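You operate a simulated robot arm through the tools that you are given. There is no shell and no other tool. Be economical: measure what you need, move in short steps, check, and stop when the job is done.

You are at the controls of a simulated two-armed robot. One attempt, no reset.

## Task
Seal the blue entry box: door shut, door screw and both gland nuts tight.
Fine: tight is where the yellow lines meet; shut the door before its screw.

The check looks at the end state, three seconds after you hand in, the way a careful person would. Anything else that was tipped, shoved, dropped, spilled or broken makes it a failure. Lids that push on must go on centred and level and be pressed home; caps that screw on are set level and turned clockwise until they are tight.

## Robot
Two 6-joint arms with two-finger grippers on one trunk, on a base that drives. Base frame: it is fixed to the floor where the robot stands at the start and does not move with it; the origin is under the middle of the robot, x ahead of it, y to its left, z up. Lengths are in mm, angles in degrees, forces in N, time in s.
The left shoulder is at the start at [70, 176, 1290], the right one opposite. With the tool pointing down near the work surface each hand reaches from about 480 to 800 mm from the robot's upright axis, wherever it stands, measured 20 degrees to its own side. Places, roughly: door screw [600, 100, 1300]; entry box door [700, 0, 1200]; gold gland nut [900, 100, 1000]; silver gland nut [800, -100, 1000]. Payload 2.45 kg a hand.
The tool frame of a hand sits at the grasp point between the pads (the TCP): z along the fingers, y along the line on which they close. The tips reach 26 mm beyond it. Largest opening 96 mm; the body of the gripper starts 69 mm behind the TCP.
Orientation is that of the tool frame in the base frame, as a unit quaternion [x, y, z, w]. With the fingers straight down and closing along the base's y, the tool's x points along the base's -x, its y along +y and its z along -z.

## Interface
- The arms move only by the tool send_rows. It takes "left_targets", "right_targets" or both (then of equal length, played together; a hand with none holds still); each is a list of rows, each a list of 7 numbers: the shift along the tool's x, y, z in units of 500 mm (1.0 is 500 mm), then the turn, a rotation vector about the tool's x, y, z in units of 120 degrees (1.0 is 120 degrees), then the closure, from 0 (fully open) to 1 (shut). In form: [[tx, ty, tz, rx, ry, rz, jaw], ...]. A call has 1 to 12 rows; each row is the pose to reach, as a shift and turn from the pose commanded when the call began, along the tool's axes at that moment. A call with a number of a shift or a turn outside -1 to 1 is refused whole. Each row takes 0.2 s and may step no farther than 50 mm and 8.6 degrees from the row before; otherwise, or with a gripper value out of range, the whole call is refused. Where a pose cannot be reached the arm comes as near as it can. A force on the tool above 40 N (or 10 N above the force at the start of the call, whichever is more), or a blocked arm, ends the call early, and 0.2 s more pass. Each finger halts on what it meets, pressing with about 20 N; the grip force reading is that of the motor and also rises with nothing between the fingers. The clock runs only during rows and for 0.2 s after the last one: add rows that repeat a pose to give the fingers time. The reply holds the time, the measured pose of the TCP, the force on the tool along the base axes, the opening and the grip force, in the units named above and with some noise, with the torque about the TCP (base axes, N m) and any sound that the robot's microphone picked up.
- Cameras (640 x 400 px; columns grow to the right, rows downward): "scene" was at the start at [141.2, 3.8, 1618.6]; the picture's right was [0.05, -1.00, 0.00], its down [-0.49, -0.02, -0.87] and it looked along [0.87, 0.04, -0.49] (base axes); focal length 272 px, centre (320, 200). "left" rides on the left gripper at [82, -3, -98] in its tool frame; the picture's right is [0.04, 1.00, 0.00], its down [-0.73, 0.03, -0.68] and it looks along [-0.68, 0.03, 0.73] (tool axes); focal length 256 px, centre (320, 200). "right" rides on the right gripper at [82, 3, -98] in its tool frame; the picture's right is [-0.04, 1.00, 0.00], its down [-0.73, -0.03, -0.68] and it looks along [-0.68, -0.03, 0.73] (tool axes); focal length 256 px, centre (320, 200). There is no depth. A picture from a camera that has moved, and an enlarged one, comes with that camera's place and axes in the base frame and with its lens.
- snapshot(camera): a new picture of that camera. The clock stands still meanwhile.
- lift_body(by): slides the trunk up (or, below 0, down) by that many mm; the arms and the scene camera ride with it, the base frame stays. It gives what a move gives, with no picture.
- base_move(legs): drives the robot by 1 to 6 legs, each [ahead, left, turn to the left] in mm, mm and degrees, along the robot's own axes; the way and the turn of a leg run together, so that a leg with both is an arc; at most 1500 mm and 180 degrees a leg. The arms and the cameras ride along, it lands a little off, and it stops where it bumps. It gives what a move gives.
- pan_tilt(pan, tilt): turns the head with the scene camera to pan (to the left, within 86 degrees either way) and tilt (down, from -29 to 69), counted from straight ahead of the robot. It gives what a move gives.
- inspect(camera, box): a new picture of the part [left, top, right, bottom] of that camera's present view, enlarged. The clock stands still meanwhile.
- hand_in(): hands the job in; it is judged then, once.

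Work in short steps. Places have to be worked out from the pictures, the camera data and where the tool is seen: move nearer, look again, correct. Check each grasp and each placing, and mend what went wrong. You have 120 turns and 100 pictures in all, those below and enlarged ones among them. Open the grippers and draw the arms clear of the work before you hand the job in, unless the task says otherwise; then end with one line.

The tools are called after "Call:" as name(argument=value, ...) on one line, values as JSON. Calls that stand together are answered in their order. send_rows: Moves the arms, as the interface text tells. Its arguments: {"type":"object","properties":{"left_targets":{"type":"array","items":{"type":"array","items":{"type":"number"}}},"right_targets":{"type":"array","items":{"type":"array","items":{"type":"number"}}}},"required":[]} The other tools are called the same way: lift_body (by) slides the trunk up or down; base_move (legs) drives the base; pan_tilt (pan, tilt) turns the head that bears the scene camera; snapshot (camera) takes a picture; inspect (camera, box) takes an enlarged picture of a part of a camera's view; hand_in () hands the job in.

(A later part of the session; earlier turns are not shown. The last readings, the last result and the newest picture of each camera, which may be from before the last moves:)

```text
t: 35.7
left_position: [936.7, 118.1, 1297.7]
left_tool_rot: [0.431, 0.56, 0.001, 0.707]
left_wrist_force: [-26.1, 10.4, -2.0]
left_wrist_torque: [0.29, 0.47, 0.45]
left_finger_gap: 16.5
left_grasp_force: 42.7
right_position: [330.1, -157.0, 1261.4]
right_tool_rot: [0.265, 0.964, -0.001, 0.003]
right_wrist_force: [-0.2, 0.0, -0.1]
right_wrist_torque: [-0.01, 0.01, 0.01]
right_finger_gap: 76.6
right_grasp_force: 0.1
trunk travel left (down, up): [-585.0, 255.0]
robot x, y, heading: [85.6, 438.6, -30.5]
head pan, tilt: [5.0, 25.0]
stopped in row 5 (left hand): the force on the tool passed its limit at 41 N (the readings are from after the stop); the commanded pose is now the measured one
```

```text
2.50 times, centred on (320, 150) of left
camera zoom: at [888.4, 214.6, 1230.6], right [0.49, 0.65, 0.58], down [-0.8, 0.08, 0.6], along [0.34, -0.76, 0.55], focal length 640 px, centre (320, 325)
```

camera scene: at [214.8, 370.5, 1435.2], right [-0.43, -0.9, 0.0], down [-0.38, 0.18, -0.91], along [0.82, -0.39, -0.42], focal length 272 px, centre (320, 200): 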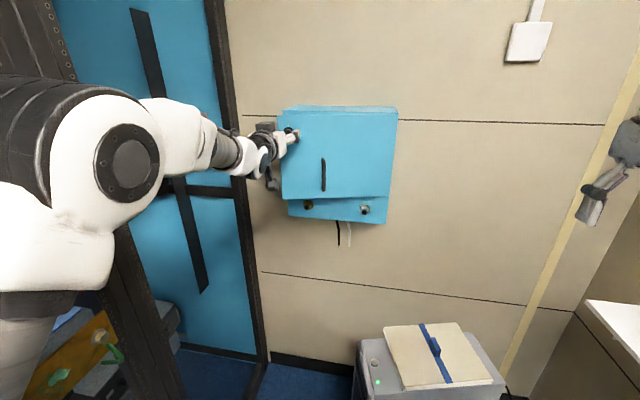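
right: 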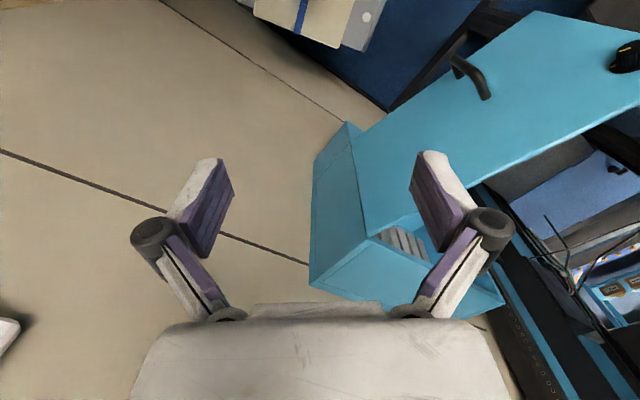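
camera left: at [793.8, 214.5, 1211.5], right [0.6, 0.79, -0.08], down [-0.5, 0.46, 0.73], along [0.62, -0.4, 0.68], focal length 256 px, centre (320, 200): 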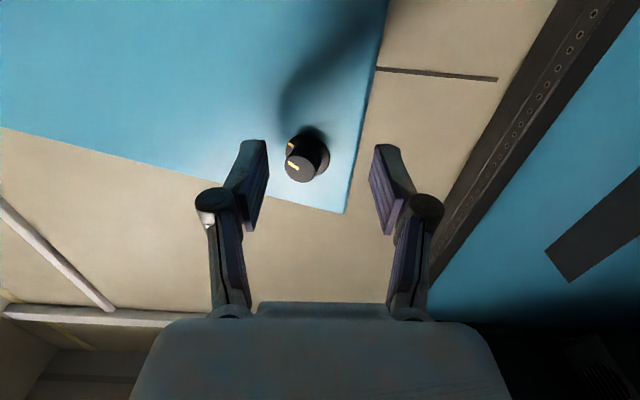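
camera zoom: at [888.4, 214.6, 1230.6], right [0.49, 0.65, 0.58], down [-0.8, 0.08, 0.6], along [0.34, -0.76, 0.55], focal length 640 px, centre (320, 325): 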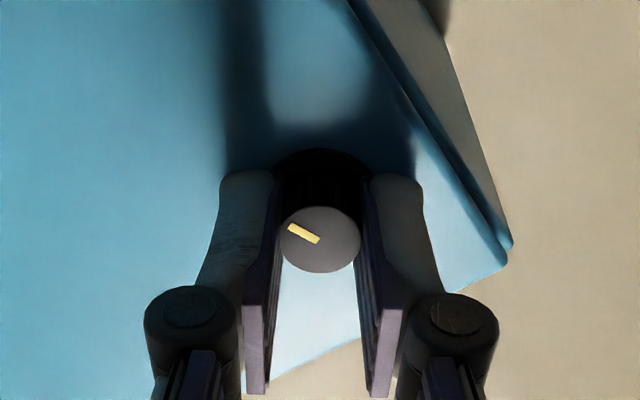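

The knob turns with the hand (about 41° so far). I'll ease the push by 2 mm and continue.

Call:
send_rows(left_targets=[[0, 0, -0.003, 0, 0, 0.06, 1], [0, 0, -0.003, 0, 0, 0.13, 1], [0, 0, -0.003, 0, 0, 0.2, 1], [0, 0, -0.003, 0, 0, 0.27, 1], [0, 0, -0.003, 0, 0, 0.34, 1], [0, 0, -0.003, 0, 0, 0.41, 1], [0, 0, -0.003, 0, 0, 0.48, 1], [0, 0, -0.003, 0, 0, 0.55, 1], [0, 0, -0.003, 0, 0, 0.62, 1]])

Call:
inspect(camera="left", box=[220, 70, 420, 230])

Call:
inspect(camera="scene", box=[260, 90, 410, 250])

```text
t: 37.8
left_position: [936.8, 116.5, 1293.6]
left_tool_rot: [0.684, 0.185, 0.428, 0.562]
left_wrist_force: [-22.2, 8.3, -2.6]
left_wrist_torque: [0.08, 0.08, -0.19]
left_finger_gap: 16.7
left_grasp_force: 42.6
right_position: [331.4, -158.5, 1258.4]
right_tool_rot: [0.264, 0.965, 0.0, 0.003]
right_wrist_force: [-0.3, 0.3, 1.0]
right_wrist_torque: [0.01, 0.02, -0.02]
right_finger_gap: 76.7
right_grasp_force: 0.1
trunk travel left (down, up): [-585.0, 255.0]
robot x, y, heading: [88.0, 437.9, -30.5]
head pan, tilt: [5.0, 25.0]
stopped in row 9 (left hand): the force on the tool passed its limit at 40 N (the readings are from after the stop); the commanded pose is now the measured one
```

```text
2.50 times, centred on (320, 150) of left
camera zoom: at [906.1, 237.0, 1321.5], right [-0.2, -0.27, 0.94], down [-0.96, -0.13, -0.25], along [0.19, -0.95, -0.23], focal length 640 px, centre (320, 325)
```

zoom: 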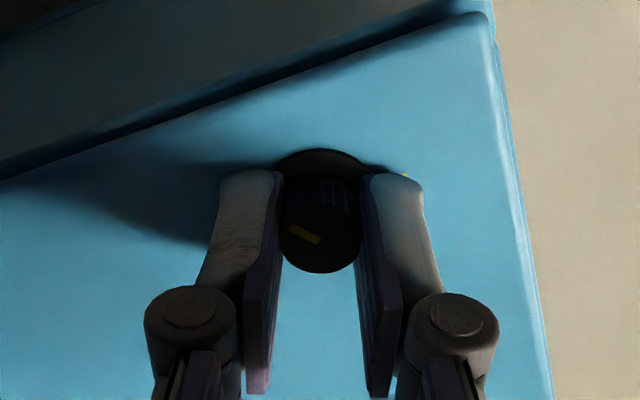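

```text
2.50 times, centred on (335, 170) of scene
camera zoom: at [208.1, 375.2, 1436.2], right [-0.43, -0.9, 0.0], down [-0.38, 0.18, -0.91], along [0.82, -0.39, -0.42], focal length 681 px, centre (282, 275)
```

zoom: 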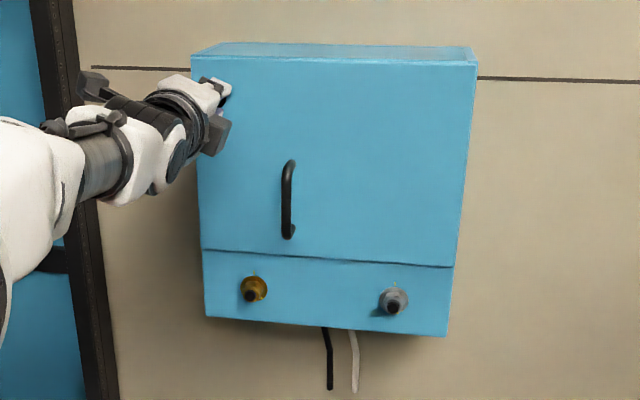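

Turned about 115°; door mark at 12 o'clock, with about 135–140° left to go. Continuing in the same grip.

Call:
send_rows(left_targets=[[0, 0, -0.003, 0, 0, 0.06, 1], [0, 0, -0.003, 0, 0, 0.13, 1], [0, 0, -0.003, 0, 0, 0.2, 1], [0, 0, -0.003, 0, 0, 0.27, 1], [0, 0, -0.003, 0, 0, 0.34, 1], [0, 0, -0.003, 0, 0, 0.41, 1], [0, 0, -0.003, 0, 0, 0.48, 1], [0, 0, -0.003, 0, 0, 0.55, 1], [0, 0, -0.003, 0, 0, 0.62, 1]])

Call:
inspect(camera="left", box=[220, 70, 420, 230])

```text
t: 39.8
left_position: [939.1, 118.9, 1291.5]
left_tool_rot: [0.657, -0.266, 0.68, 0.188]
left_wrist_force: [-6.8, 7.4, 2.3]
left_wrist_torque: [0.41, 0.6, 0.49]
left_finger_gap: 16.3
left_grasp_force: 42.5
right_position: [335.4, -158.2, 1258.2]
right_tool_rot: [0.265, 0.964, -0.001, 0.002]
right_wrist_force: [0.6, 0.3, 0.3]
right_wrist_torque: [0.01, 0.01, -0.01]
right_finger_gap: 76.8
right_grasp_force: 0.0
trunk travel left (down, up): [-585.0, 255.0]
robot x, y, heading: [85.9, 440.3, -30.5]
head pan, tilt: [5.0, 25.0]
```

```text
2.50 times, centred on (320, 150) of left
camera zoom: at [858.0, 173.7, 1373.3], right [-0.61, -0.79, -0.07], down [-0.51, 0.46, -0.73], along [0.61, -0.4, -0.68], focal length 640 px, centre (320, 325)
```

zoom: 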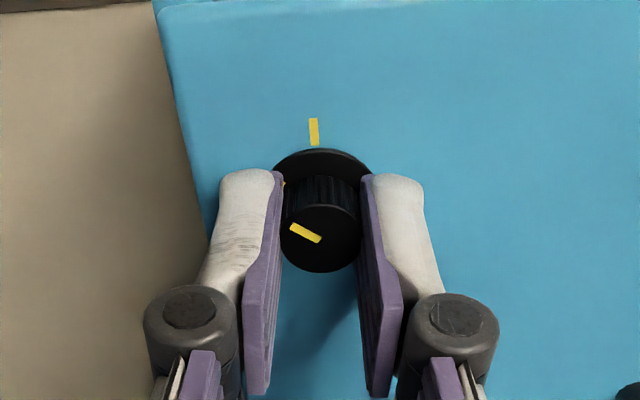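

About 65° remain. Continuing.

Call:
send_rows(left_targets=[[0, 0, 0, 0, 0, 0.06, 1], [0, 0, 0, 0, 0, 0.13, 1], [0, 0, 0, 0, 0, 0.2, 1], [0, 0, 0, 0, 0, 0.27, 1], [0, 0, 0, 0, 0, 0.34, 1], [0, 0, 0, 0, 0, 0.41, 1], [0, 0, 0, 0, 0, 0.48, 1]])

Call:
inspect(camera="left", box=[220, 70, 420, 230])

```text
t: 40.4
left_position: [939.2, 119.2, 1293.4]
left_tool_rot: [0.63, -0.333, 0.691, 0.121]
left_wrist_force: [-21.3, 15.0, -3.4]
left_wrist_torque: [-0.52, -0.7, 0.19]
left_finger_gap: 16.7
left_grasp_force: 42.6
left hand out of reach, approached as far as the arm can: row 2
right_position: [333.0, -157.1, 1258.4]
right_tool_rot: [0.263, 0.965, 0.001, 0.003]
right_wrist_force: [-0.1, -0.4, 0.1]
right_wrist_torque: [-0.01, -0.01, 0.0]
right_finger_gap: 76.8
right_grasp_force: 0.1
trunk travel left (down, up): [-585.0, 255.0]
robot x, y, heading: [84.3, 443.0, -30.4]
head pan, tilt: [5.0, 25.0]
stopped in row 2 (left hand): the force on the tool passed its limit at 45 N (the readings are from after the stop); the commanded pose is now the measured one
```

```text
2.50 times, centred on (320, 150) of left
camera zoom: at [850.0, 161.6, 1371.9], right [-0.59, -0.76, -0.27], down [-0.42, 0.58, -0.7], along [0.68, -0.3, -0.67], focal length 640 px, centre (320, 325)
```

zoom: 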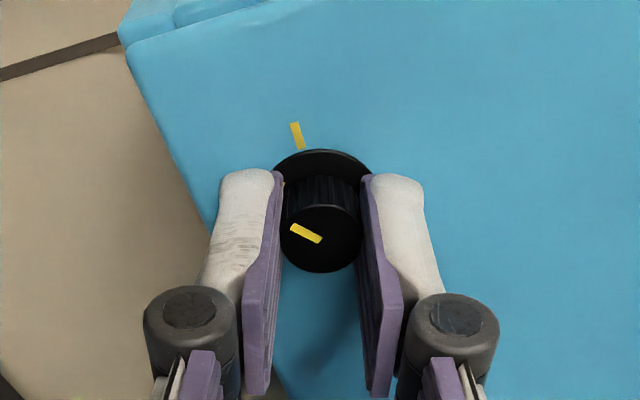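

Wrist limit reached with about 50° remaining. I'll open, ease back a few mm, rotate the hand back about 84°, and regrip.

Call:
send_rows(left_targets=[[0, 0, 0, 0, 0, 0, 0.6], [0, 0, -0.008, 0, 0, 0, 0.6], [0, 0, -0.008, 0, 0, -0.07, 0.6], [0, 0, -0.008, 0, 0, -0.14, 0.6], [0, 0, -0.008, 0, 0, -0.21, 0.6], [0, 0, -0.008, 0, 0, -0.28, 0.6], [0, 0, -0.008, 0, 0, -0.35, 0.6], [0, 0, -0.008, 0, 0, -0.42, 0.6], [0, 0, -0.008, 0, 0, -0.49, 0.6], [0, 0, -0.008, 0, 0, -0.56, 0.6], [0, 0, -0.008, 0, 0, -0.63, 0.6], [0, 0, -0.008, 0, 0, -0.7, 0.6]])

Call:
inspect(camera="left", box=[220, 70, 420, 230])

Call:
inspect(camera="scene", box=[260, 90, 410, 250])

```text
t: 43.0
left_position: [939.9, 117.2, 1290.6]
left_tool_rot: [0.692, 0.174, 0.431, 0.552]
left_wrist_force: [-4.1, -0.7, 0.9]
left_wrist_torque: [0.04, -0.02, -0.04]
left_finger_gap: 36.0
left_grasp_force: 0.0
right_position: [332.7, -160.5, 1258.0]
right_tool_rot: [0.264, 0.965, 0.0, 0.002]
right_wrist_force: [0.7, 0.0, 0.3]
right_wrist_torque: [-0.02, -0.03, 0.02]
right_finger_gap: 76.7
right_grasp_force: 0.0
trunk travel left (down, up): [-585.0, 255.0]
robot x, y, heading: [83.4, 438.3, -30.7]
head pan, tilt: [5.0, 25.0]
```

```text
2.50 times, centred on (320, 150) of left
camera zoom: at [908.3, 237.0, 1321.7], right [-0.21, -0.3, 0.93], down [-0.96, -0.12, -0.26], along [0.19, -0.95, -0.26], focal length 640 px, centre (320, 325)
```

zoom: 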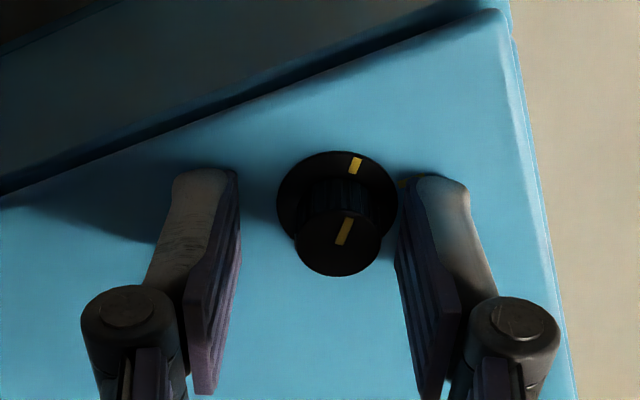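

```text
2.50 times, centred on (335, 170) of scene
camera zoom: at [210.2, 373.5, 1435.8], right [-0.43, -0.9, 0.0], down [-0.38, 0.18, -0.91], along [0.82, -0.39, -0.42], focal length 681 px, centre (282, 275)
```

zoom: 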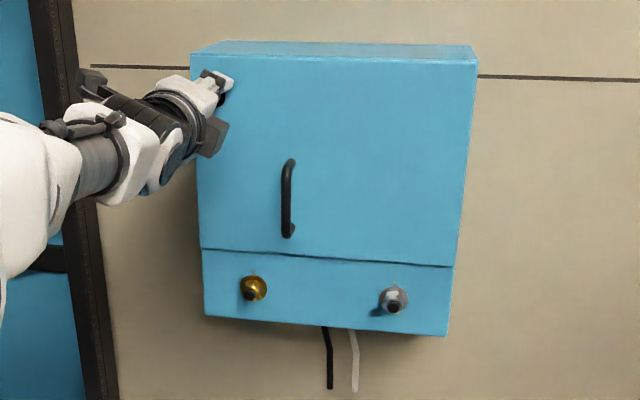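

The door stays shut; the knob needs about 53° more. I'll centre (+4 mm y), go in and grip, then turn.

Call:
send_rows(left_targets=[[0, 0.008, 0.004, 0, 0, 0, 0.6], [0, 0.008, 0.008, 0, 0, 0, 1], [0, 0.008, 0.008, 0, 0, 0, 1], [0, 0.008, 0.008, 0, 0, 0, 1], [0, 0.008, 0.008, 0, 0, 0.06, 1], [0, 0.008, 0.008, 0, 0, 0.12, 1], [0, 0.008, 0.008, 0, 0, 0.18, 1], [0, 0.008, 0.008, 0, 0, 0.24, 1], [0, 0.008, 0.008, 0, 0, 0.3, 1], [0, 0.008, 0.008, 0, 0, 0.36, 1], [0, 0.008, 0.008, 0, 0, 0.42, 1]])

Call:
inspect(camera="left", box=[220, 70, 420, 230])

```text
t: 44.4
left_position: [937.8, 117.8, 1294.6]
left_tool_rot: [0.707, 0.097, 0.49, 0.501]
left_wrist_force: [-22.0, 13.1, -3.6]
left_wrist_torque: [0.01, 0.04, 0.0]
left_finger_gap: 16.8
left_grasp_force: 42.7
right_position: [332.5, -156.2, 1260.5]
right_tool_rot: [0.264, 0.964, 0.001, 0.003]
right_wrist_force: [0.0, -0.5, 0.9]
right_wrist_torque: [-0.06, 0.01, 0.04]
right_finger_gap: 76.9
right_grasp_force: 0.0
trunk travel left (down, up): [-585.0, 255.0]
robot x, y, heading: [87.9, 438.5, -30.5]
head pan, tilt: [5.0, 25.0]
stopped in row 6 (left hand): the force on the tool passed its limit at 40 N (the readings are from after the stop); the commanded pose is now the measured one
```

```text
2.50 times, centred on (320, 150) of left
camera zoom: at [902.8, 230.6, 1341.6], right [-0.33, -0.45, 0.83], down [-0.91, -0.06, -0.4], along [0.23, -0.89, -0.4], focal length 640 px, centre (320, 325)
```

zoom: 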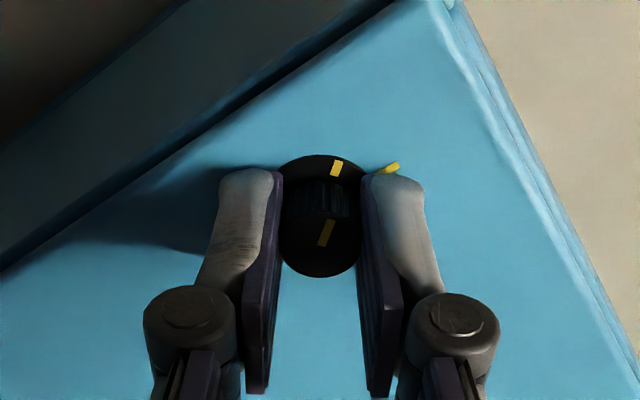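

About 40° remain. Ease the push and turn on.

Call:
send_rows(left_targets=[[0, 0, -0.004, 0, 0, 0.05, 1], [0, 0, -0.004, 0, 0, 0.1, 1], [0, 0, -0.004, 0, 0, 0.15, 1], [0, 0, -0.004, 0, 0, 0.2, 1], [0, 0, -0.004, 0, 0, 0.25, 1], [0, 0, -0.004, 0, 0, 0.3, 1]])

Call:
inspect(camera="left", box=[220, 70, 420, 230])

```text
t: 45.8
left_position: [939.1, 117.9, 1293.2]
left_tool_rot: [0.702, -0.126, 0.621, 0.324]
left_wrist_force: [-8.2, 7.9, 8.5]
left_wrist_torque: [-0.01, 0.16, 0.11]
left_finger_gap: 16.8
left_grasp_force: 42.6
right_position: [333.4, -157.9, 1259.5]
right_tool_rot: [0.265, 0.964, 0.0, 0.002]
right_wrist_force: [-0.4, 1.0, -0.2]
right_wrist_torque: [0.01, 0.0, 0.04]
right_finger_gap: 76.8
right_grasp_force: 0.1
trunk travel left (down, up): [-585.0, 255.0]
robot x, y, heading: [90.2, 442.7, -30.4]
head pan, tilt: [5.0, 25.0]
```

```text
2.50 times, centred on (320, 150) of left
camera zoom: at [879.3, 199.5, 1371.7], right [-0.57, -0.75, 0.34], down [-0.7, 0.23, -0.68], along [0.43, -0.62, -0.65], focal length 640 px, centre (320, 325)
```

zoom: 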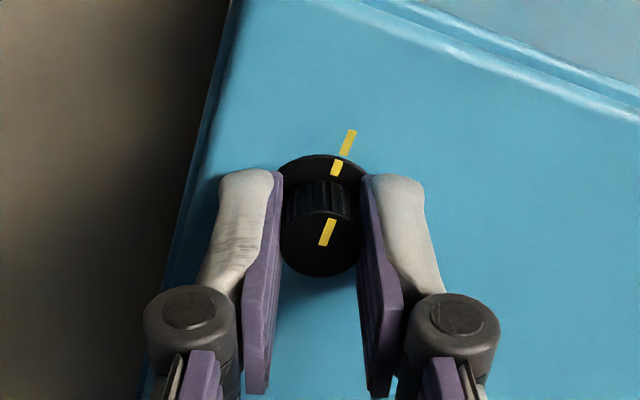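

The lines appear to meet; a tighter look to judge.

Call:
inspect(camera="left", box=[290, 110, 350, 190])

```text
5.00 times, centred on (320, 150) of left
camera zoom: at [879.3, 199.5, 1371.7], right [-0.57, -0.75, 0.34], down [-0.7, 0.23, -0.68], along [0.43, -0.62, -0.65], focal length 1280 px, centre (320, 450)
```

zoom: 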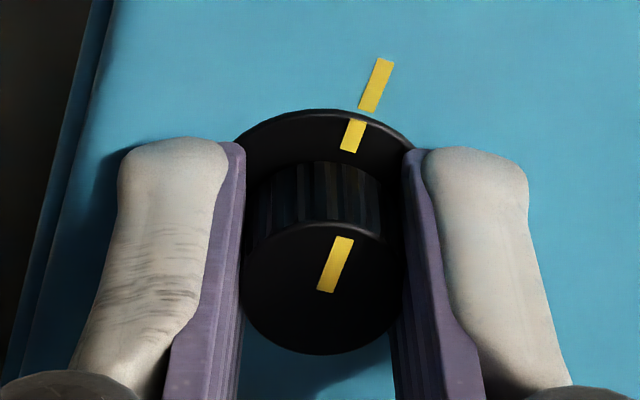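

The flange line is about 3–4° short of the door line. A small further turn.

Call:
send_rows(left_targets=[[0, 0, 0, 0, 0, 0.015, 1], [0, 0, 0, 0, 0, 0.035, 1], [0, 0, 0, 0, 0, 0.035, 1]])

Call:
inspect(camera="left", box=[290, 110, 350, 190])

```text
t: 46.5
left_position: [939.3, 119.0, 1293.2]
left_tool_rot: [0.697, -0.152, 0.632, 0.301]
left_wrist_force: [-5.7, 5.3, 11.5]
left_wrist_torque: [-0.33, -0.46, 0.22]
left_finger_gap: 16.8
left_grasp_force: 42.6
right_position: [333.4, -158.8, 1259.9]
right_tool_rot: [0.263, 0.965, 0.0, 0.001]
right_wrist_force: [0.6, 0.0, -0.5]
right_wrist_torque: [0.01, 0.02, 0.04]
right_finger_gap: 76.6
right_grasp_force: 0.1
trunk travel left (down, up): [-585.0, 255.0]
robot x, y, heading: [85.6, 439.2, -30.3]
head pan, tilt: [5.0, 25.0]
```

```text
5.00 times, centred on (320, 150) of left
camera zoom: at [875.9, 195.2, 1373.5], right [-0.59, -0.76, 0.27], down [-0.67, 0.27, -0.7], along [0.46, -0.59, -0.67], focal length 1280 px, centre (320, 450)
```

zoom: 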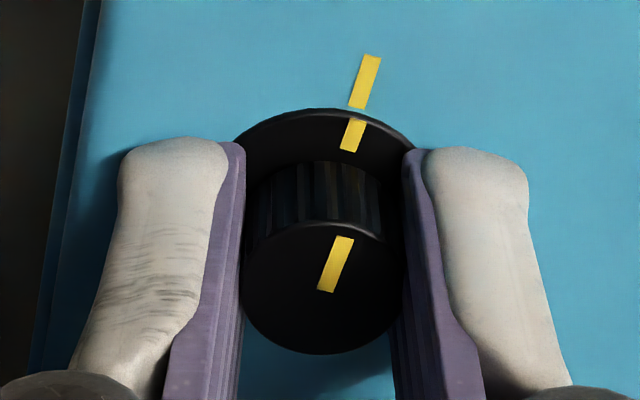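

The lines meet. I'll release and withdraw to view the result, checking that the door stays shut.

Call:
send_rows(left_targets=[[0, 0, 0, 0, 0, 0, 0.6], [0, 0, 0, 0, 0, 0, 0.6], [0, 0, -0.05, 0, 0, 0, 0.6], [0, 0, -0.12, 0, 0, 0, 0.6], [0, 0, -0.2, 0, 0, 0, 0.6], [0, 0, -0.2, 0, 0, 0, 0.6]])

Call:
inspect(camera="left", box=[270, 60, 390, 180])

Call:
inspect(camera="scene", box=[260, 90, 410, 250])

```text
t: 48.0
left_position: [863.9, 175.9, 1291.4]
left_tool_rot: [0.699, -0.151, 0.63, 0.301]
left_wrist_force: [-0.4, 0.3, 0.3]
left_wrist_torque: [0.02, 0.0, -0.01]
left_finger_gap: 38.4
left_grasp_force: 0.2
right_position: [338.2, -160.3, 1257.0]
right_tool_rot: [0.264, 0.965, 0.001, 0.0]
right_wrist_force: [-0.5, -0.7, 0.5]
right_wrist_torque: [0.01, 0.01, 0.01]
right_finger_gap: 76.9
right_grasp_force: 0.1
trunk travel left (down, up): [-585.0, 255.0]
robot x, y, heading: [88.5, 438.9, -30.6]
head pan, tilt: [5.0, 25.0]
```

```text
3.33 times, centred on (330, 120) of left
camera zoom: at [801.3, 252.9, 1371.5], right [-0.59, -0.77, 0.27], down [-0.67, 0.27, -0.69], along [0.46, -0.58, -0.67], focal length 853 px, centre (287, 467)
```

zoom: 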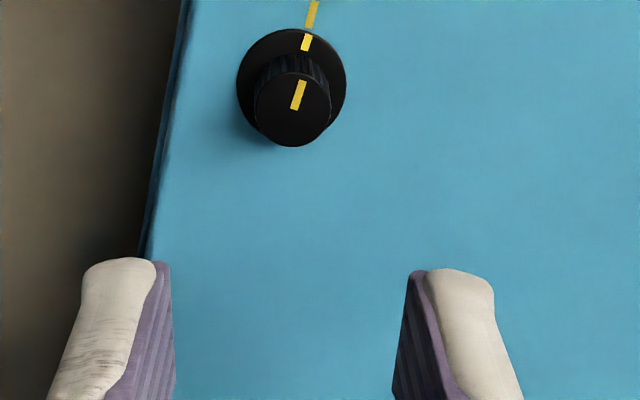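

```text
2.50 times, centred on (335, 170) of scene
camera zoom: at [214.5, 372.4, 1435.2], right [-0.43, -0.9, 0.0], down [-0.38, 0.18, -0.91], along [0.82, -0.39, -0.42], focal length 681 px, centre (282, 275)
```

zoom: 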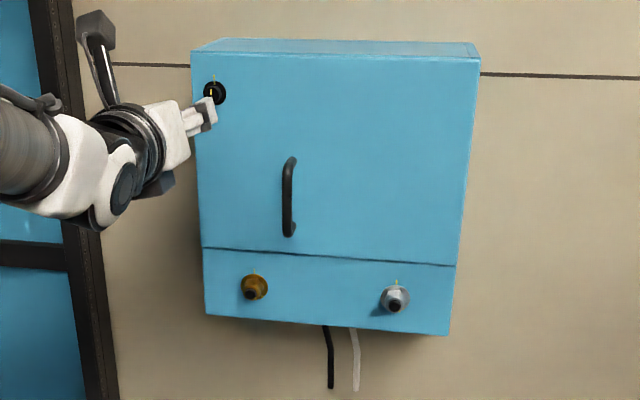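

The door is shut and its screw aligned. Now I'll look at the gland nuts.

Call:
inspect(camera="scene", box=[295, 185, 385, 235])

```text
7.11 times, centred on (340, 210) of scene
camera zoom: at [214.5, 372.4, 1435.2], right [-0.43, -0.9, 0.0], down [-0.38, 0.18, -0.91], along [0.82, -0.39, -0.42], focal length 1937 px, centre (178, 129)
```

zoom: 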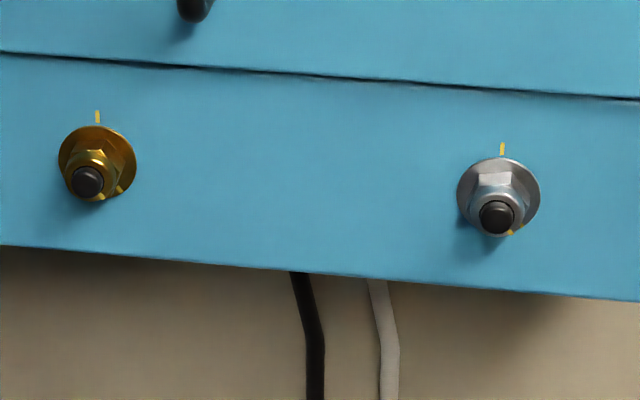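

Gold nut is at about (928,72,1054), silver at about (824,-72,1053); both marks sit near 5 o'clock and need roughly 210° clockwise. Before lowering the trunk, I'll check clearance to the rack on the left.

Call:
pan_tilt(pan=50, tilt=40)

Call:
snapshot(camera="scene")

```text
t: 49.1
left_position: [863.3, 176.2, 1292.2]
left_tool_rot: [0.699, -0.152, 0.63, 0.302]
left_wrist_force: [-1.1, 0.1, -0.4]
left_wrist_torque: [-0.01, 0.01, -0.02]
left_finger_gap: 38.4
left_grasp_force: 0.1
right_position: [337.5, -160.5, 1257.2]
right_tool_rot: [0.263, 0.965, 0.0, 0.0]
right_wrist_force: [-0.6, -0.3, -0.1]
right_wrist_torque: [-0.03, 0.02, 0.01]
right_finger_gap: 76.7
right_grasp_force: 0.0
trunk travel left (down, up): [-585.0, 255.0]
robot x, y, heading: [87.8, 439.3, -30.4]
head pan, tilt: [50.0, 40.0]
```

```text
54 pictures are left
camera scene: at [210.6, 440.9, 1412.1], right [0.33, -0.94, 0.0], down [-0.61, -0.21, -0.77], along [0.72, 0.26, -0.64], focal length 272 px, centre (320, 200)
```

scene: 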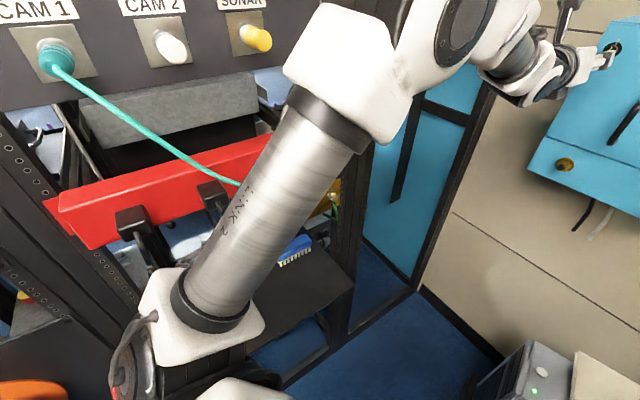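

The rack's handles and cables are close beside the left shoulder, so before lowering I'll drive 150 mm to the right; both nuts stay in left-arm reach from there.

Call:
base_move(legs=[[0, -150, 0]])

Call:
lift_body(by=-236)

Call:
pan_tilt(pan=12, tilt=20)

Call:
snapshot(camera="scene")

```text
t: 50.4
left_position: [790.0, 55.1, 1292.0]
left_tool_rot: [0.699, -0.15, 0.631, 0.301]
left_wrist_force: [0.4, -0.8, 0.1]
left_wrist_torque: [-0.01, 0.03, 0.0]
left_finger_gap: 38.3
left_grasp_force: 0.1
right_position: [264.6, -285.0, 1257.4]
right_tool_rot: [0.262, 0.965, 0.001, 0.0]
right_wrist_force: [0.3, -0.3, 0.1]
right_wrist_torque: [-0.03, -0.01, 0.01]
right_finger_gap: 76.8
right_grasp_force: 0.2
trunk travel left (down, up): [-585.0, 255.0]
robot x, y, heading: [14.6, 311.1, -30.2]
head pan, tilt: [50.0, 40.0]
```

```text
t: 52.9
left_position: [790.5, 53.1, 1056.9]
left_tool_rot: [0.699, -0.15, 0.631, 0.301]
left_wrist_force: [0.1, -0.9, 0.8]
left_wrist_torque: [-0.01, 0.0, -0.02]
left_finger_gap: 38.4
left_grasp_force: 0.1
right_position: [264.8, -284.3, 1020.1]
right_tool_rot: [0.263, 0.965, 0.001, 0.0]
right_wrist_force: [-0.4, 0.7, 0.4]
right_wrist_torque: [-0.01, 0.0, 0.04]
right_finger_gap: 76.8
right_grasp_force: 0.1
trunk travel left (down, up): [-349.0, 491.0]
robot x, y, heading: [14.4, 317.5, -30.6]
head pan, tilt: [50.0, 40.0]
```

```text
t: 53.9
left_position: [789.7, 53.0, 1056.8]
left_tool_rot: [0.699, -0.15, 0.631, 0.299]
left_wrist_force: [-0.9, 0.3, -0.2]
left_wrist_torque: [-0.01, 0.0, 0.01]
left_finger_gap: 38.7
left_grasp_force: 0.1
right_position: [263.6, -285.6, 1021.4]
right_tool_rot: [0.262, 0.965, 0.0, 0.0]
right_wrist_force: [-0.2, 0.0, -1.1]
right_wrist_torque: [0.0, 0.01, -0.03]
right_finger_gap: 76.8
right_grasp_force: 0.2
trunk travel left (down, up): [-349.0, 491.0]
robot x, y, heading: [13.6, 313.2, -30.7]
head pan, tilt: [12.0, 20.0]
```

```text
53 pictures are left
camera scene: at [144.9, 257.8, 1207.4], right [-0.31, -0.95, 0.0], down [-0.33, 0.11, -0.94], along [0.89, -0.29, -0.34], focal length 272 px, centre (320, 200)
```

scene: 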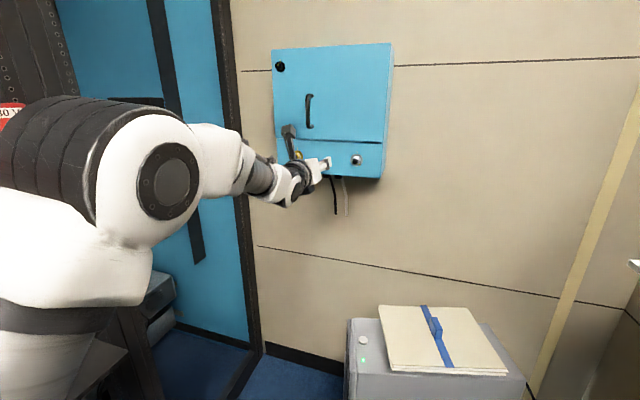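

Now I'll move in front of the gold nut with standoff and unwind the wrist by about 98°, with jaws wider.

Call:
send_rows(left_targets=[[0.004, -0.016, 0.004, 0, 0, -0.068, 0.4], [0.007, -0.032, 0.008, 0, 0, -0.136, 0.4], [0.01, -0.048, 0.012, 0, 0, -0.204, 0.4], [0.013, -0.064, 0.016, 0, 0, -0.272, 0.4], [0.017, -0.08, 0.02, 0, 0, -0.34, 0.4], [0.02, -0.096, 0.024, 0, 0, -0.408, 0.4], [0.024, -0.112, 0.028, 0, 0, -0.476, 0.4], [0.027, -0.128, 0.032, 0, 0, -0.544, 0.4], [0.03, -0.144, 0.036, 0, 0, -0.612, 0.4], [0.033, -0.16, 0.04, 0, 0, -0.68, 0.4], [0.037, -0.176, 0.044, 0, 0, -0.748, 0.4], [0.04, -0.192, 0.046, 0, 0, -0.816, 0.4]])

Call:
send_rows(left_targets=[[0, 0, 0, 0, 0, -0.07, 0.4], [0, 0, 0, 0, 0, -0.14, 0.4], [0, 0, 0, 0, 0, -0.21, 0.4], [0, 0, 0, 0, 0, -0.28, 0.4], [0, 0, 0, 0, 0, -0.35, 0.4], [0, 0, 0, 0, 0, -0.42, 0.4], [0, 0, 0, 0, 0, -0.49, 0.4], [0, 0, 0, 0, 0, -0.56, 0.4], [0, 0, 0, 0, 0, -0.63, 0.4], [0, 0, 0, 0, 0, -0.7, 0.4], [0, 0, 0, 0, 0, -0.77, 0.4], [0, 0, 0, 0, 0, -0.81, 0.4]])

Call:
snapshot(camera="left")

```text
t: 56.5
left_position: [867.9, 118.2, 1054.2]
left_tool_rot: [0.572, 0.429, 0.186, 0.674]
left_wrist_force: [0.3, -0.4, -0.2]
left_wrist_torque: [-0.01, -0.03, -0.02]
left_finger_gap: 57.5
left_grasp_force: 0.1
right_position: [264.5, -284.9, 1020.8]
right_tool_rot: [0.262, 0.965, 0.001, 0.001]
right_wrist_force: [-0.1, 0.6, 1.0]
right_wrist_torque: [-0.01, 0.0, 0.0]
right_finger_gap: 76.8
right_grasp_force: 0.0
trunk travel left (down, up): [-349.0, 491.0]
robot x, y, heading: [14.7, 311.4, -30.2]
head pan, tilt: [12.0, 20.0]
```

```text
t: 59.1
left_position: [866.4, 117.1, 1053.1]
left_tool_rot: [0.057, 0.713, -0.382, 0.586]
left_wrist_force: [0.7, -0.9, 0.2]
left_wrist_torque: [-0.02, 0.02, -0.03]
left_finger_gap: 57.3
left_grasp_force: 0.1
right_position: [264.7, -285.1, 1021.1]
right_tool_rot: [0.261, 0.965, 0.001, 0.0]
right_wrist_force: [-0.5, 1.1, -0.3]
right_wrist_torque: [0.02, 0.0, 0.02]
right_finger_gap: 77.2
right_grasp_force: 0.0
trunk travel left (down, up): [-349.0, 491.0]
robot x, y, heading: [11.4, 314.7, -30.4]
head pan, tilt: [12.0, 20.0]
```

```text
52 pictures are left
camera left: at [762.9, 144.6, 984.1], right [0.52, 0.69, -0.51], down [-0.3, 0.7, 0.65], along [0.8, -0.18, 0.57], focal length 256 px, centre (320, 200)
```

left: 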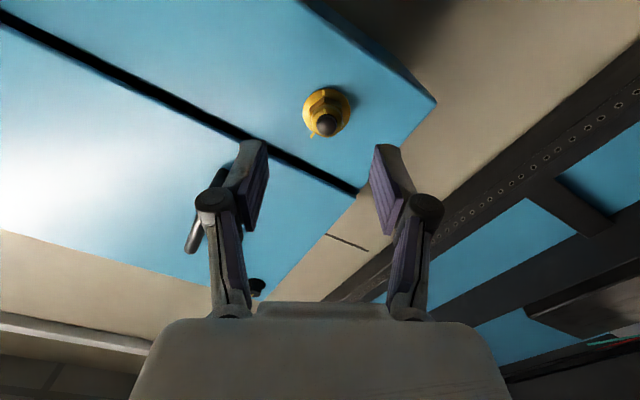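

Call:
inspect(camera="left", box=[280, 70, 370, 160])

```text
4.44 times, centred on (325, 115) of left
camera zoom: at [762.9, 144.6, 984.1], right [0.52, 0.69, -0.51], down [-0.3, 0.7, 0.65], along [0.8, -0.18, 0.57], focal length 1138 px, centre (298, 578)
```

zoom: 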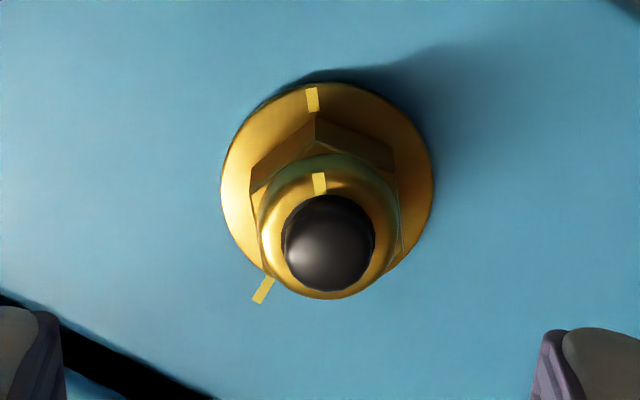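

The pads are already square to the hex flats. The box mark lies about 209° clockwise from the nut's mark, just within the wrist's travel. The nut is 5 mm to +y with its flange about 87 mm ahead; moving in to grip.

Call:
send_rows(left_targets=[[0, 0.011, 0.03, 0, 0, 0, 0.45], [0, 0.011, 0.06, 0, 0, 0, 0.45], [0, 0.011, 0.085, 0, 0, 0, 0.45], [0, 0.011, 0.1, 0, 0, 0, 0.45], [0, 0.011, 0.11, 0, 0, 0, 0.45]])

Call:
inspect(camera="left", box=[220, 70, 420, 230])

```text
t: 60.3
left_position: [915.1, 88.6, 1048.3]
left_tool_rot: [0.058, 0.713, -0.381, 0.586]
left_wrist_force: [1.1, -0.2, 0.5]
left_wrist_torque: [-0.02, 0.01, 0.01]
left_finger_gap: 53.1
left_grasp_force: 0.1
right_position: [265.0, -286.0, 1021.3]
right_tool_rot: [0.262, 0.965, 0.001, -0.001]
right_wrist_force: [-0.3, 0.1, 0.1]
right_wrist_torque: [-0.01, 0.03, -0.03]
right_finger_gap: 76.6
right_grasp_force: 0.2
trunk travel left (down, up): [-349.0, 491.0]
robot x, y, heading: [12.3, 315.1, -30.3]
head pan, tilt: [12.0, 20.0]
```

```text
2.50 times, centred on (320, 150) of left
camera zoom: at [810.3, 115.0, 979.5], right [0.52, 0.69, -0.51], down [-0.3, 0.7, 0.65], along [0.8, -0.18, 0.57], focal length 640 px, centre (320, 325)
```

zoom: 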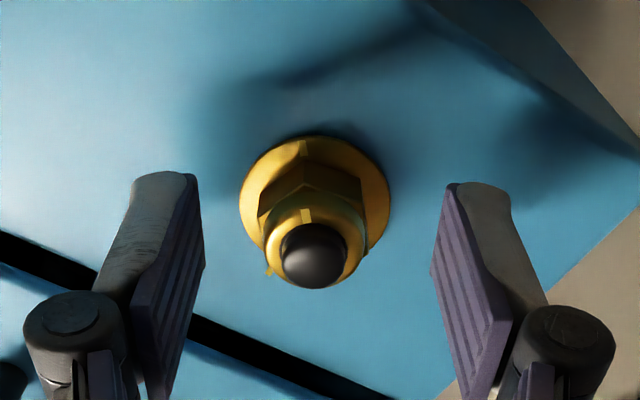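

Comparing the two views, the nut is about 6 mm in -x of the axis (world z about 1054) and the flange is some 45 mm ahead. Correcting and going in.

Call:
send_rows(left_targets=[[-0.012, 0, 0, 0, 0, 0, 0.45], [-0.012, 0, 0.012, 0, 0, 0, 0.45], [-0.012, 0, 0.024, 0, 0, 0, 0.45], [-0.012, 0, 0.028, 0, 0, 0, 0.45]])

Call:
inspect(camera="left", box=[220, 70, 420, 230])

```text
t: 61.3
left_position: [926.6, 81.8, 1053.3]
left_tool_rot: [0.058, 0.713, -0.382, 0.586]
left_wrist_force: [-5.8, 2.3, -2.1]
left_wrist_torque: [-0.04, 0.14, 0.19]
left_finger_gap: 54.3
left_grasp_force: 0.5
right_position: [264.8, -284.6, 1020.7]
right_tool_rot: [0.263, 0.965, 0.0, -0.001]
right_wrist_force: [0.0, -0.2, -0.4]
right_wrist_torque: [0.01, -0.01, 0.02]
right_finger_gap: 76.9
right_grasp_force: 0.1
trunk travel left (down, up): [-349.0, 491.0]
robot x, y, heading: [12.0, 317.0, -30.4]
head pan, tilt: [12.0, 20.0]
```

```text
2.50 times, centred on (320, 150) of left
camera zoom: at [821.9, 109.3, 986.0], right [0.52, 0.69, -0.51], down [-0.3, 0.7, 0.65], along [0.8, -0.18, 0.57], focal length 640 px, centre (320, 325)
```

zoom: 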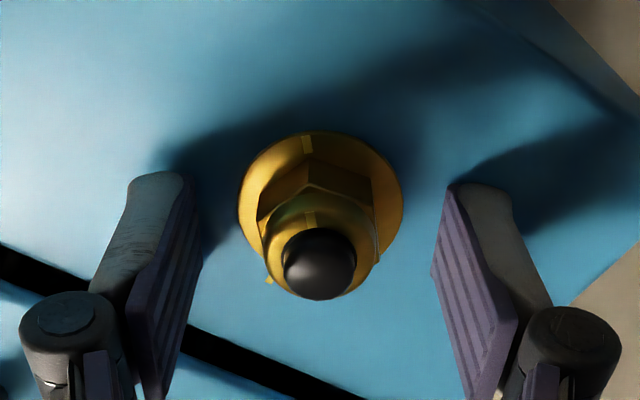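

The light contact and flange size show the tips at the panel and the nut about 4 mm in +x. I'll back off 4 mm, correct, and close on the hex.

Call:
send_rows(left_targets=[[0, 0, -0.008, 0, 0, 0, 0.45], [0.008, 0, -0.01, 0, 0, 0, 0.55], [0.008, 0, -0.01, 0, 0, 0, 1], [0.008, 0, -0.01, 0, 0, 0, 1], [0.008, 0, -0.01, 0, 0, 0, 1]])

Call:
inspect(camera="left", box=[220, 70, 420, 230])

```text
t: 62.5
left_position: [920.6, 83.0, 1051.8]
left_tool_rot: [0.058, 0.713, -0.381, 0.586]
left_wrist_force: [-2.5, 2.3, 0.7]
left_wrist_torque: [-0.04, 0.02, 0.09]
left_finger_gap: 25.1
left_grasp_force: 44.5
right_position: [264.4, -285.6, 1022.2]
right_tool_rot: [0.263, 0.965, 0.0, 0.001]
right_wrist_force: [0.5, 0.7, 0.4]
right_wrist_torque: [-0.01, 0.01, -0.03]
right_finger_gap: 76.7
right_grasp_force: 0.0
trunk travel left (down, up): [-349.0, 491.0]
robot x, y, heading: [11.1, 312.9, -30.0]
head pan, tilt: [12.0, 20.0]
```

```text
2.50 times, centred on (320, 150) of left
camera zoom: at [816.5, 110.6, 982.0], right [0.52, 0.69, -0.51], down [-0.3, 0.7, 0.65], along [0.8, -0.18, 0.57], focal length 640 px, centre (320, 325)
```

zoom: 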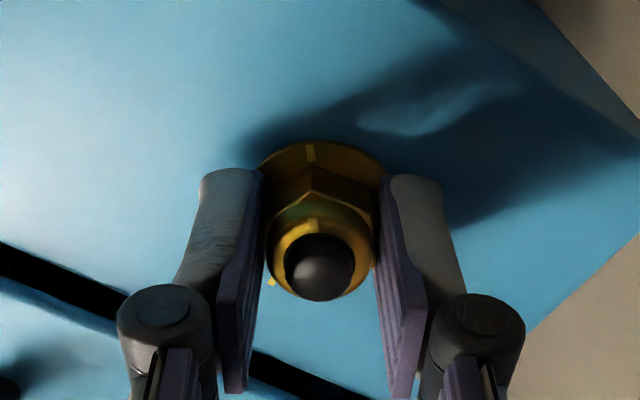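

Gripped on the flats (25 mm). Turning clockwise about 100°.

Call:
send_rows(left_targets=[[0, 0, 0, 0, 0, 0.07, 1], [0, 0, 0, 0, 0, 0.14, 1], [0, 0, 0, 0, 0, 0.21, 1], [0, 0, 0, 0, 0, 0.28, 1], [0, 0, 0, 0, 0, 0.35, 1], [0, 0, 0, 0, 0, 0.42, 1], [0, 0, 0, 0, 0, 0.49, 1], [0, 0, 0, 0, 0, 0.56, 1], [0, 0, 0, 0, 0, 0.63, 1], [0, 0, 0, 0, 0, 0.7, 1], [0, 0, 0, 0, 0, 0.77, 1], [0, 0, 0, 0, 0, 0.84, 1]])

Call:
inspect(camera="left", box=[220, 70, 420, 230])

```text
t: 65.1
left_position: [920.5, 81.6, 1050.9]
left_tool_rot: [0.587, 0.409, 0.209, 0.667]
left_wrist_force: [-21.8, 2.6, -14.7]
left_wrist_torque: [0.11, 0.25, 0.45]
left_finger_gap: 23.6
left_grasp_force: 45.1
right_position: [262.2, -286.3, 1021.7]
right_tool_rot: [0.262, 0.965, 0.001, 0.001]
right_wrist_force: [-0.2, -0.4, -0.7]
right_wrist_torque: [-0.04, 0.01, 0.05]
right_finger_gap: 76.9
right_grasp_force: 0.2
trunk travel left (down, up): [-349.0, 491.0]
robot x, y, heading: [13.4, 314.2, -30.5]
head pan, tilt: [12.0, 20.0]
```

```text
2.50 times, centred on (320, 150) of left
camera zoom: at [890.2, 203.2, 1025.1], right [0.22, 0.25, 0.94], down [-0.96, -0.14, 0.26], along [0.19, -0.96, 0.21], focal length 640 px, centre (320, 325)
```

zoom: 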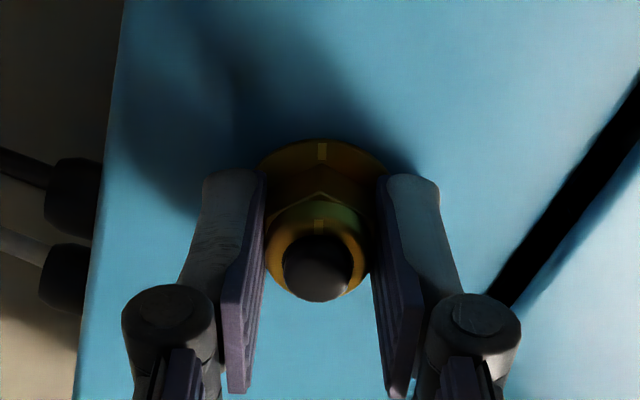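

The nut follows the hand (101°). I'll ease 1 mm back and 1 mm down, then continue.

Call:
send_rows(left_targets=[[0, -0.002, -0.002, 0, 0, 0.05, 1], [0, -0.002, -0.002, 0, 0, 0.12, 1], [0, -0.002, -0.002, 0, 0, 0.19, 1], [0, -0.002, -0.002, 0, 0, 0.26, 1], [0, -0.002, -0.002, 0, 0, 0.33, 1], [0, -0.002, -0.002, 0, 0, 0.4, 1], [0, -0.002, -0.002, 0, 0, 0.47, 1], [0, -0.002, -0.002, 0, 0, 0.54, 1], [0, -0.002, -0.002, 0, 0, 0.61, 1], [0, -0.002, -0.002, 0, 0, 0.68, 1], [0, -0.002, -0.002, 0, 0, 0.75, 1]])

Call:
inspect(camera="left", box=[220, 70, 420, 230])

```text
t: 67.5
left_position: [921.2, 82.3, 1050.9]
left_tool_rot: [0.704, -0.125, 0.62, 0.324]
left_wrist_force: [6.2, -3.2, 6.1]
left_wrist_torque: [0.29, 0.58, 0.13]
left_finger_gap: 23.6
left_grasp_force: 45.2
right_position: [264.6, -286.2, 1021.1]
right_tool_rot: [0.262, 0.965, 0.001, 0.0]
right_wrist_force: [0.5, -0.4, -0.2]
right_wrist_torque: [0.02, 0.01, 0.0]
right_finger_gap: 76.7
right_grasp_force: 0.0
trunk travel left (down, up): [-349.0, 491.0]
robot x, y, heading: [16.9, 312.4, -30.4]
head pan, tilt: [12.0, 20.0]
```

```text
2.50 times, centred on (320, 150) of left
camera zoom: at [861.8, 163.0, 1128.9], right [-0.57, -0.75, 0.34], down [-0.7, 0.23, -0.68], along [0.43, -0.62, -0.66], focal length 640 px, centre (320, 325)
```

zoom: 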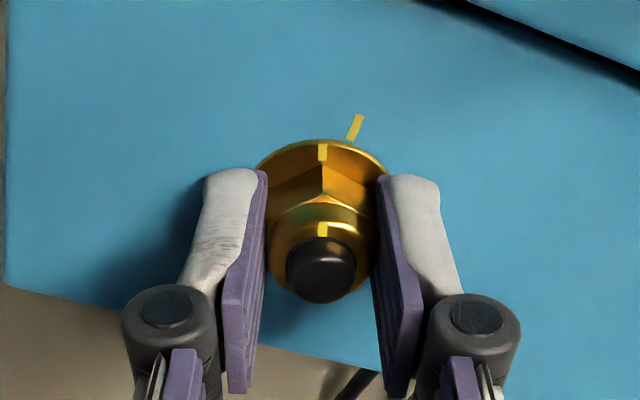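

About 20° remain.

Call:
send_rows(left_targets=[[0, 0, 0, 0, 0, 0.06, 1], [0, 0, 0, 0, 0, 0.12, 1], [0, 0, 0, 0, 0, 0.16, 1], [0, 0, 0, 0, 0, 0.16, 1]])

Call:
inspect(camera="left", box=[290, 110, 350, 190])

```text
t: 68.5
left_position: [920.5, 83.2, 1050.5]
left_tool_rot: [0.673, -0.241, 0.665, 0.216]
left_wrist_force: [11.8, -5.3, 13.1]
left_wrist_torque: [0.02, 0.04, 0.37]
left_finger_gap: 23.5
left_grasp_force: 44.8
right_position: [263.8, -285.6, 1018.9]
right_tool_rot: [0.263, 0.965, 0.001, 0.0]
right_wrist_force: [-0.4, 0.6, -0.3]
right_wrist_torque: [0.01, -0.02, 0.03]
right_finger_gap: 76.9
right_grasp_force: 0.0
trunk travel left (down, up): [-349.0, 491.0]
robot x, y, heading: [4.7, 312.5, -30.4]
head pan, tilt: [12.0, 20.0]
```

```text
5.00 times, centred on (320, 150) of left
camera zoom: at [845.5, 142.0, 1133.5], right [-0.61, -0.79, 0.01], down [-0.55, 0.42, -0.72], along [0.57, -0.45, -0.69], focal length 1280 px, centre (320, 450)
```

zoom: 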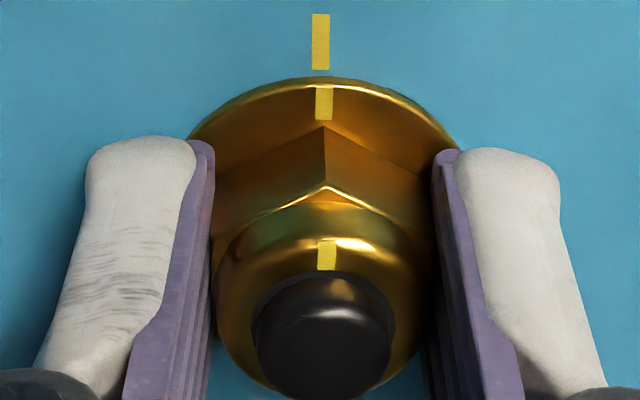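

The gold lines meet. Release and back off.

Call:
send_rows(left_targets=[[0, 0, 0, 0, 0, 0, 0.5], [0, 0, 0, 0, 0, 0, 0.5], [0, 0, -0.05, 0, 0, 0, 0.5], [0, 0, -0.12, 0, 0, 0, 0.5], [0, 0, -0.18, 0, 0, 0, 0.5], [0, 0, -0.18, 0, 0, 0, 0.5]])

Call:
inspect(camera="left", box=[260, 40, 400, 180])

```text
t: 69.9
left_position: [847.7, 137.5, 1049.9]
left_tool_rot: [0.674, -0.241, 0.664, 0.216]
left_wrist_force: [-0.5, -0.5, -1.0]
left_wrist_torque: [-0.01, -0.03, 0.0]
left_finger_gap: 48.0
left_grasp_force: 0.1
right_position: [265.7, -286.2, 1020.4]
right_tool_rot: [0.263, 0.965, 0.001, 0.0]
right_wrist_force: [-0.3, -0.9, 0.0]
right_wrist_torque: [-0.01, 0.03, -0.02]
right_finger_gap: 76.6
right_grasp_force: 0.0
trunk travel left (down, up): [-349.0, 491.0]
robot x, y, heading: [16.4, 312.9, -30.3]
head pan, tilt: [12.0, 20.0]
```

```text
2.86 times, centred on (330, 110) of left
camera zoom: at [772.6, 197.1, 1132.9], right [-0.61, -0.79, 0.01], down [-0.56, 0.42, -0.72], along [0.56, -0.45, -0.7], focal length 731 px, centre (291, 457)
```

zoom: 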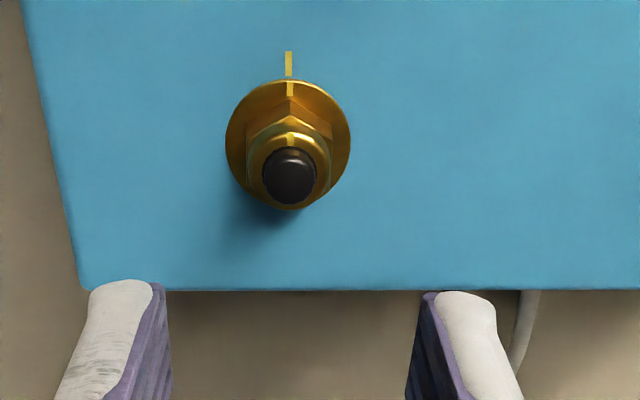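

Gold is done and aligned. Now I'll drive right along the wall to the silver nut (178 mm spacing) and unwind the wrist.

Call:
base_move(legs=[[-17, -177, 0]])

Call:
send_rows(left_targets=[[0, 0, 0, 0, 0, -0.071, 0.4], [0, 0, 0, 0, 0, -0.142, 0.4], [0, 0, 0, 0, 0, -0.213, 0.4], [0, 0, 0, 0, 0, -0.284, 0.4], [0, 0, 0, 0, 0, -0.355, 0.4], [0, 0, 0, 0, 0, -0.426, 0.4], [0, 0, 0, 0, 0, -0.497, 0.4], [0, 0, 0, 0, 0, -0.568, 0.4], [0, 0, 0, 0, 0, -0.639, 0.4], [0, 0, 0, 0, 0, -0.71, 0.4], [0, 0, 0, 0, 0, -0.781, 0.4], [0, 0, 0, 0, 0, -0.852, 0.4]])

Call:
send_rows(left_targets=[[0, 0, 0, 0, 0, -0.071, 0.4], [0, 0, 0, 0, 0, -0.142, 0.4], [0, 0, 0, 0, 0, -0.213, 0.4], [0, 0, 0, 0, 0, -0.284, 0.4], [0, 0, 0, 0, 0, -0.355, 0.4], [0, 0, 0, 0, 0, -0.426, 0.4], [0, 0, 0, 0, 0, -0.497, 0.4], [0, 0, 0, 0, 0, -0.568, 0.4], [0, 0, 0, 0, 0, -0.639, 0.4], [0, 0, 0, 0, 0, -0.71, 0.4], [0, 0, 0, 0, 0, -0.781, 0.4], [0, 0, 0, 0, 0, -0.852, 0.4]])

Call:
inspect(camera="left", box=[240, 40, 400, 200])

```text
t: 71.4
left_position: [743.9, -4.7, 1051.1]
left_tool_rot: [0.673, -0.242, 0.664, 0.217]
left_wrist_force: [-0.4, -0.2, 0.1]
left_wrist_torque: [-0.03, 0.02, 0.04]
left_finger_gap: 48.0
left_grasp_force: 0.0
right_position: [160.7, -428.2, 1019.7]
right_tool_rot: [0.263, 0.965, 0.001, 0.0]
right_wrist_force: [-0.2, -0.6, -0.1]
right_wrist_torque: [0.07, 0.02, -0.01]
right_finger_gap: 76.7
right_grasp_force: 0.0
trunk travel left (down, up): [-349.0, 491.0]
robot x, y, heading: [-91.3, 173.1, -30.5]
head pan, tilt: [12.0, 20.0]
```

```text
t: 74.0
left_position: [745.3, -4.5, 1050.9]
left_tool_rot: [0.609, 0.374, 0.247, 0.654]
left_wrist_force: [0.0, 0.6, 0.6]
left_wrist_torque: [-0.02, -0.03, 0.0]
left_finger_gap: 57.5
left_grasp_force: 0.1
right_position: [160.6, -426.7, 1020.3]
right_tool_rot: [0.263, 0.965, 0.001, 0.001]
right_wrist_force: [-0.5, 0.0, -0.3]
right_wrist_torque: [-0.03, 0.01, 0.01]
right_finger_gap: 77.0
right_grasp_force: 0.0
trunk travel left (down, up): [-349.0, 491.0]
robot x, y, heading: [-86.9, 170.4, -30.3]
head pan, tilt: [12.0, 20.0]
```

```text
t: 76.6
left_position: [745.0, -3.7, 1049.4]
left_tool_rot: [0.091, 0.71, -0.354, 0.603]
left_wrist_force: [-0.3, -0.2, 0.2]
left_wrist_torque: [-0.01, 0.02, -0.01]
left_finger_gap: 57.7
left_grasp_force: 0.1
right_position: [159.7, -427.9, 1021.4]
right_tool_rot: [0.263, 0.965, 0.001, 0.0]
right_wrist_force: [-0.3, 0.6, 0.5]
right_wrist_torque: [-0.02, 0.0, -0.01]
right_finger_gap: 76.7
right_grasp_force: 0.1
trunk travel left (down, up): [-349.0, 491.0]
robot x, y, heading: [-88.2, 173.1, -30.7]
head pan, tilt: [12.0, 20.0]
```

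```text
2.50 times, centred on (320, 120) of left
camera zoom: at [645.3, 29.3, 977.6], right [0.55, 0.72, -0.43], down [-0.33, 0.65, 0.68], along [0.77, -0.23, 0.6], focal length 640 px, centre (320, 400)
```

zoom: 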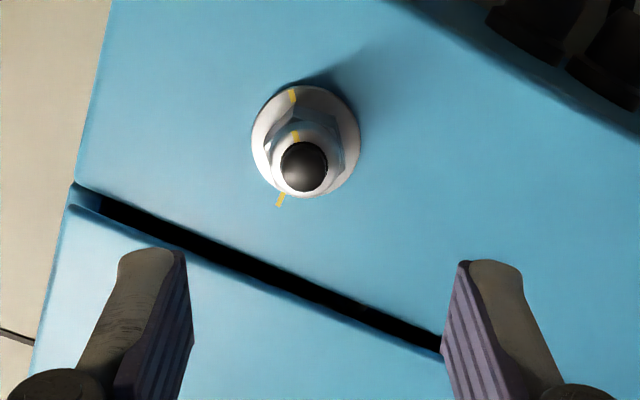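

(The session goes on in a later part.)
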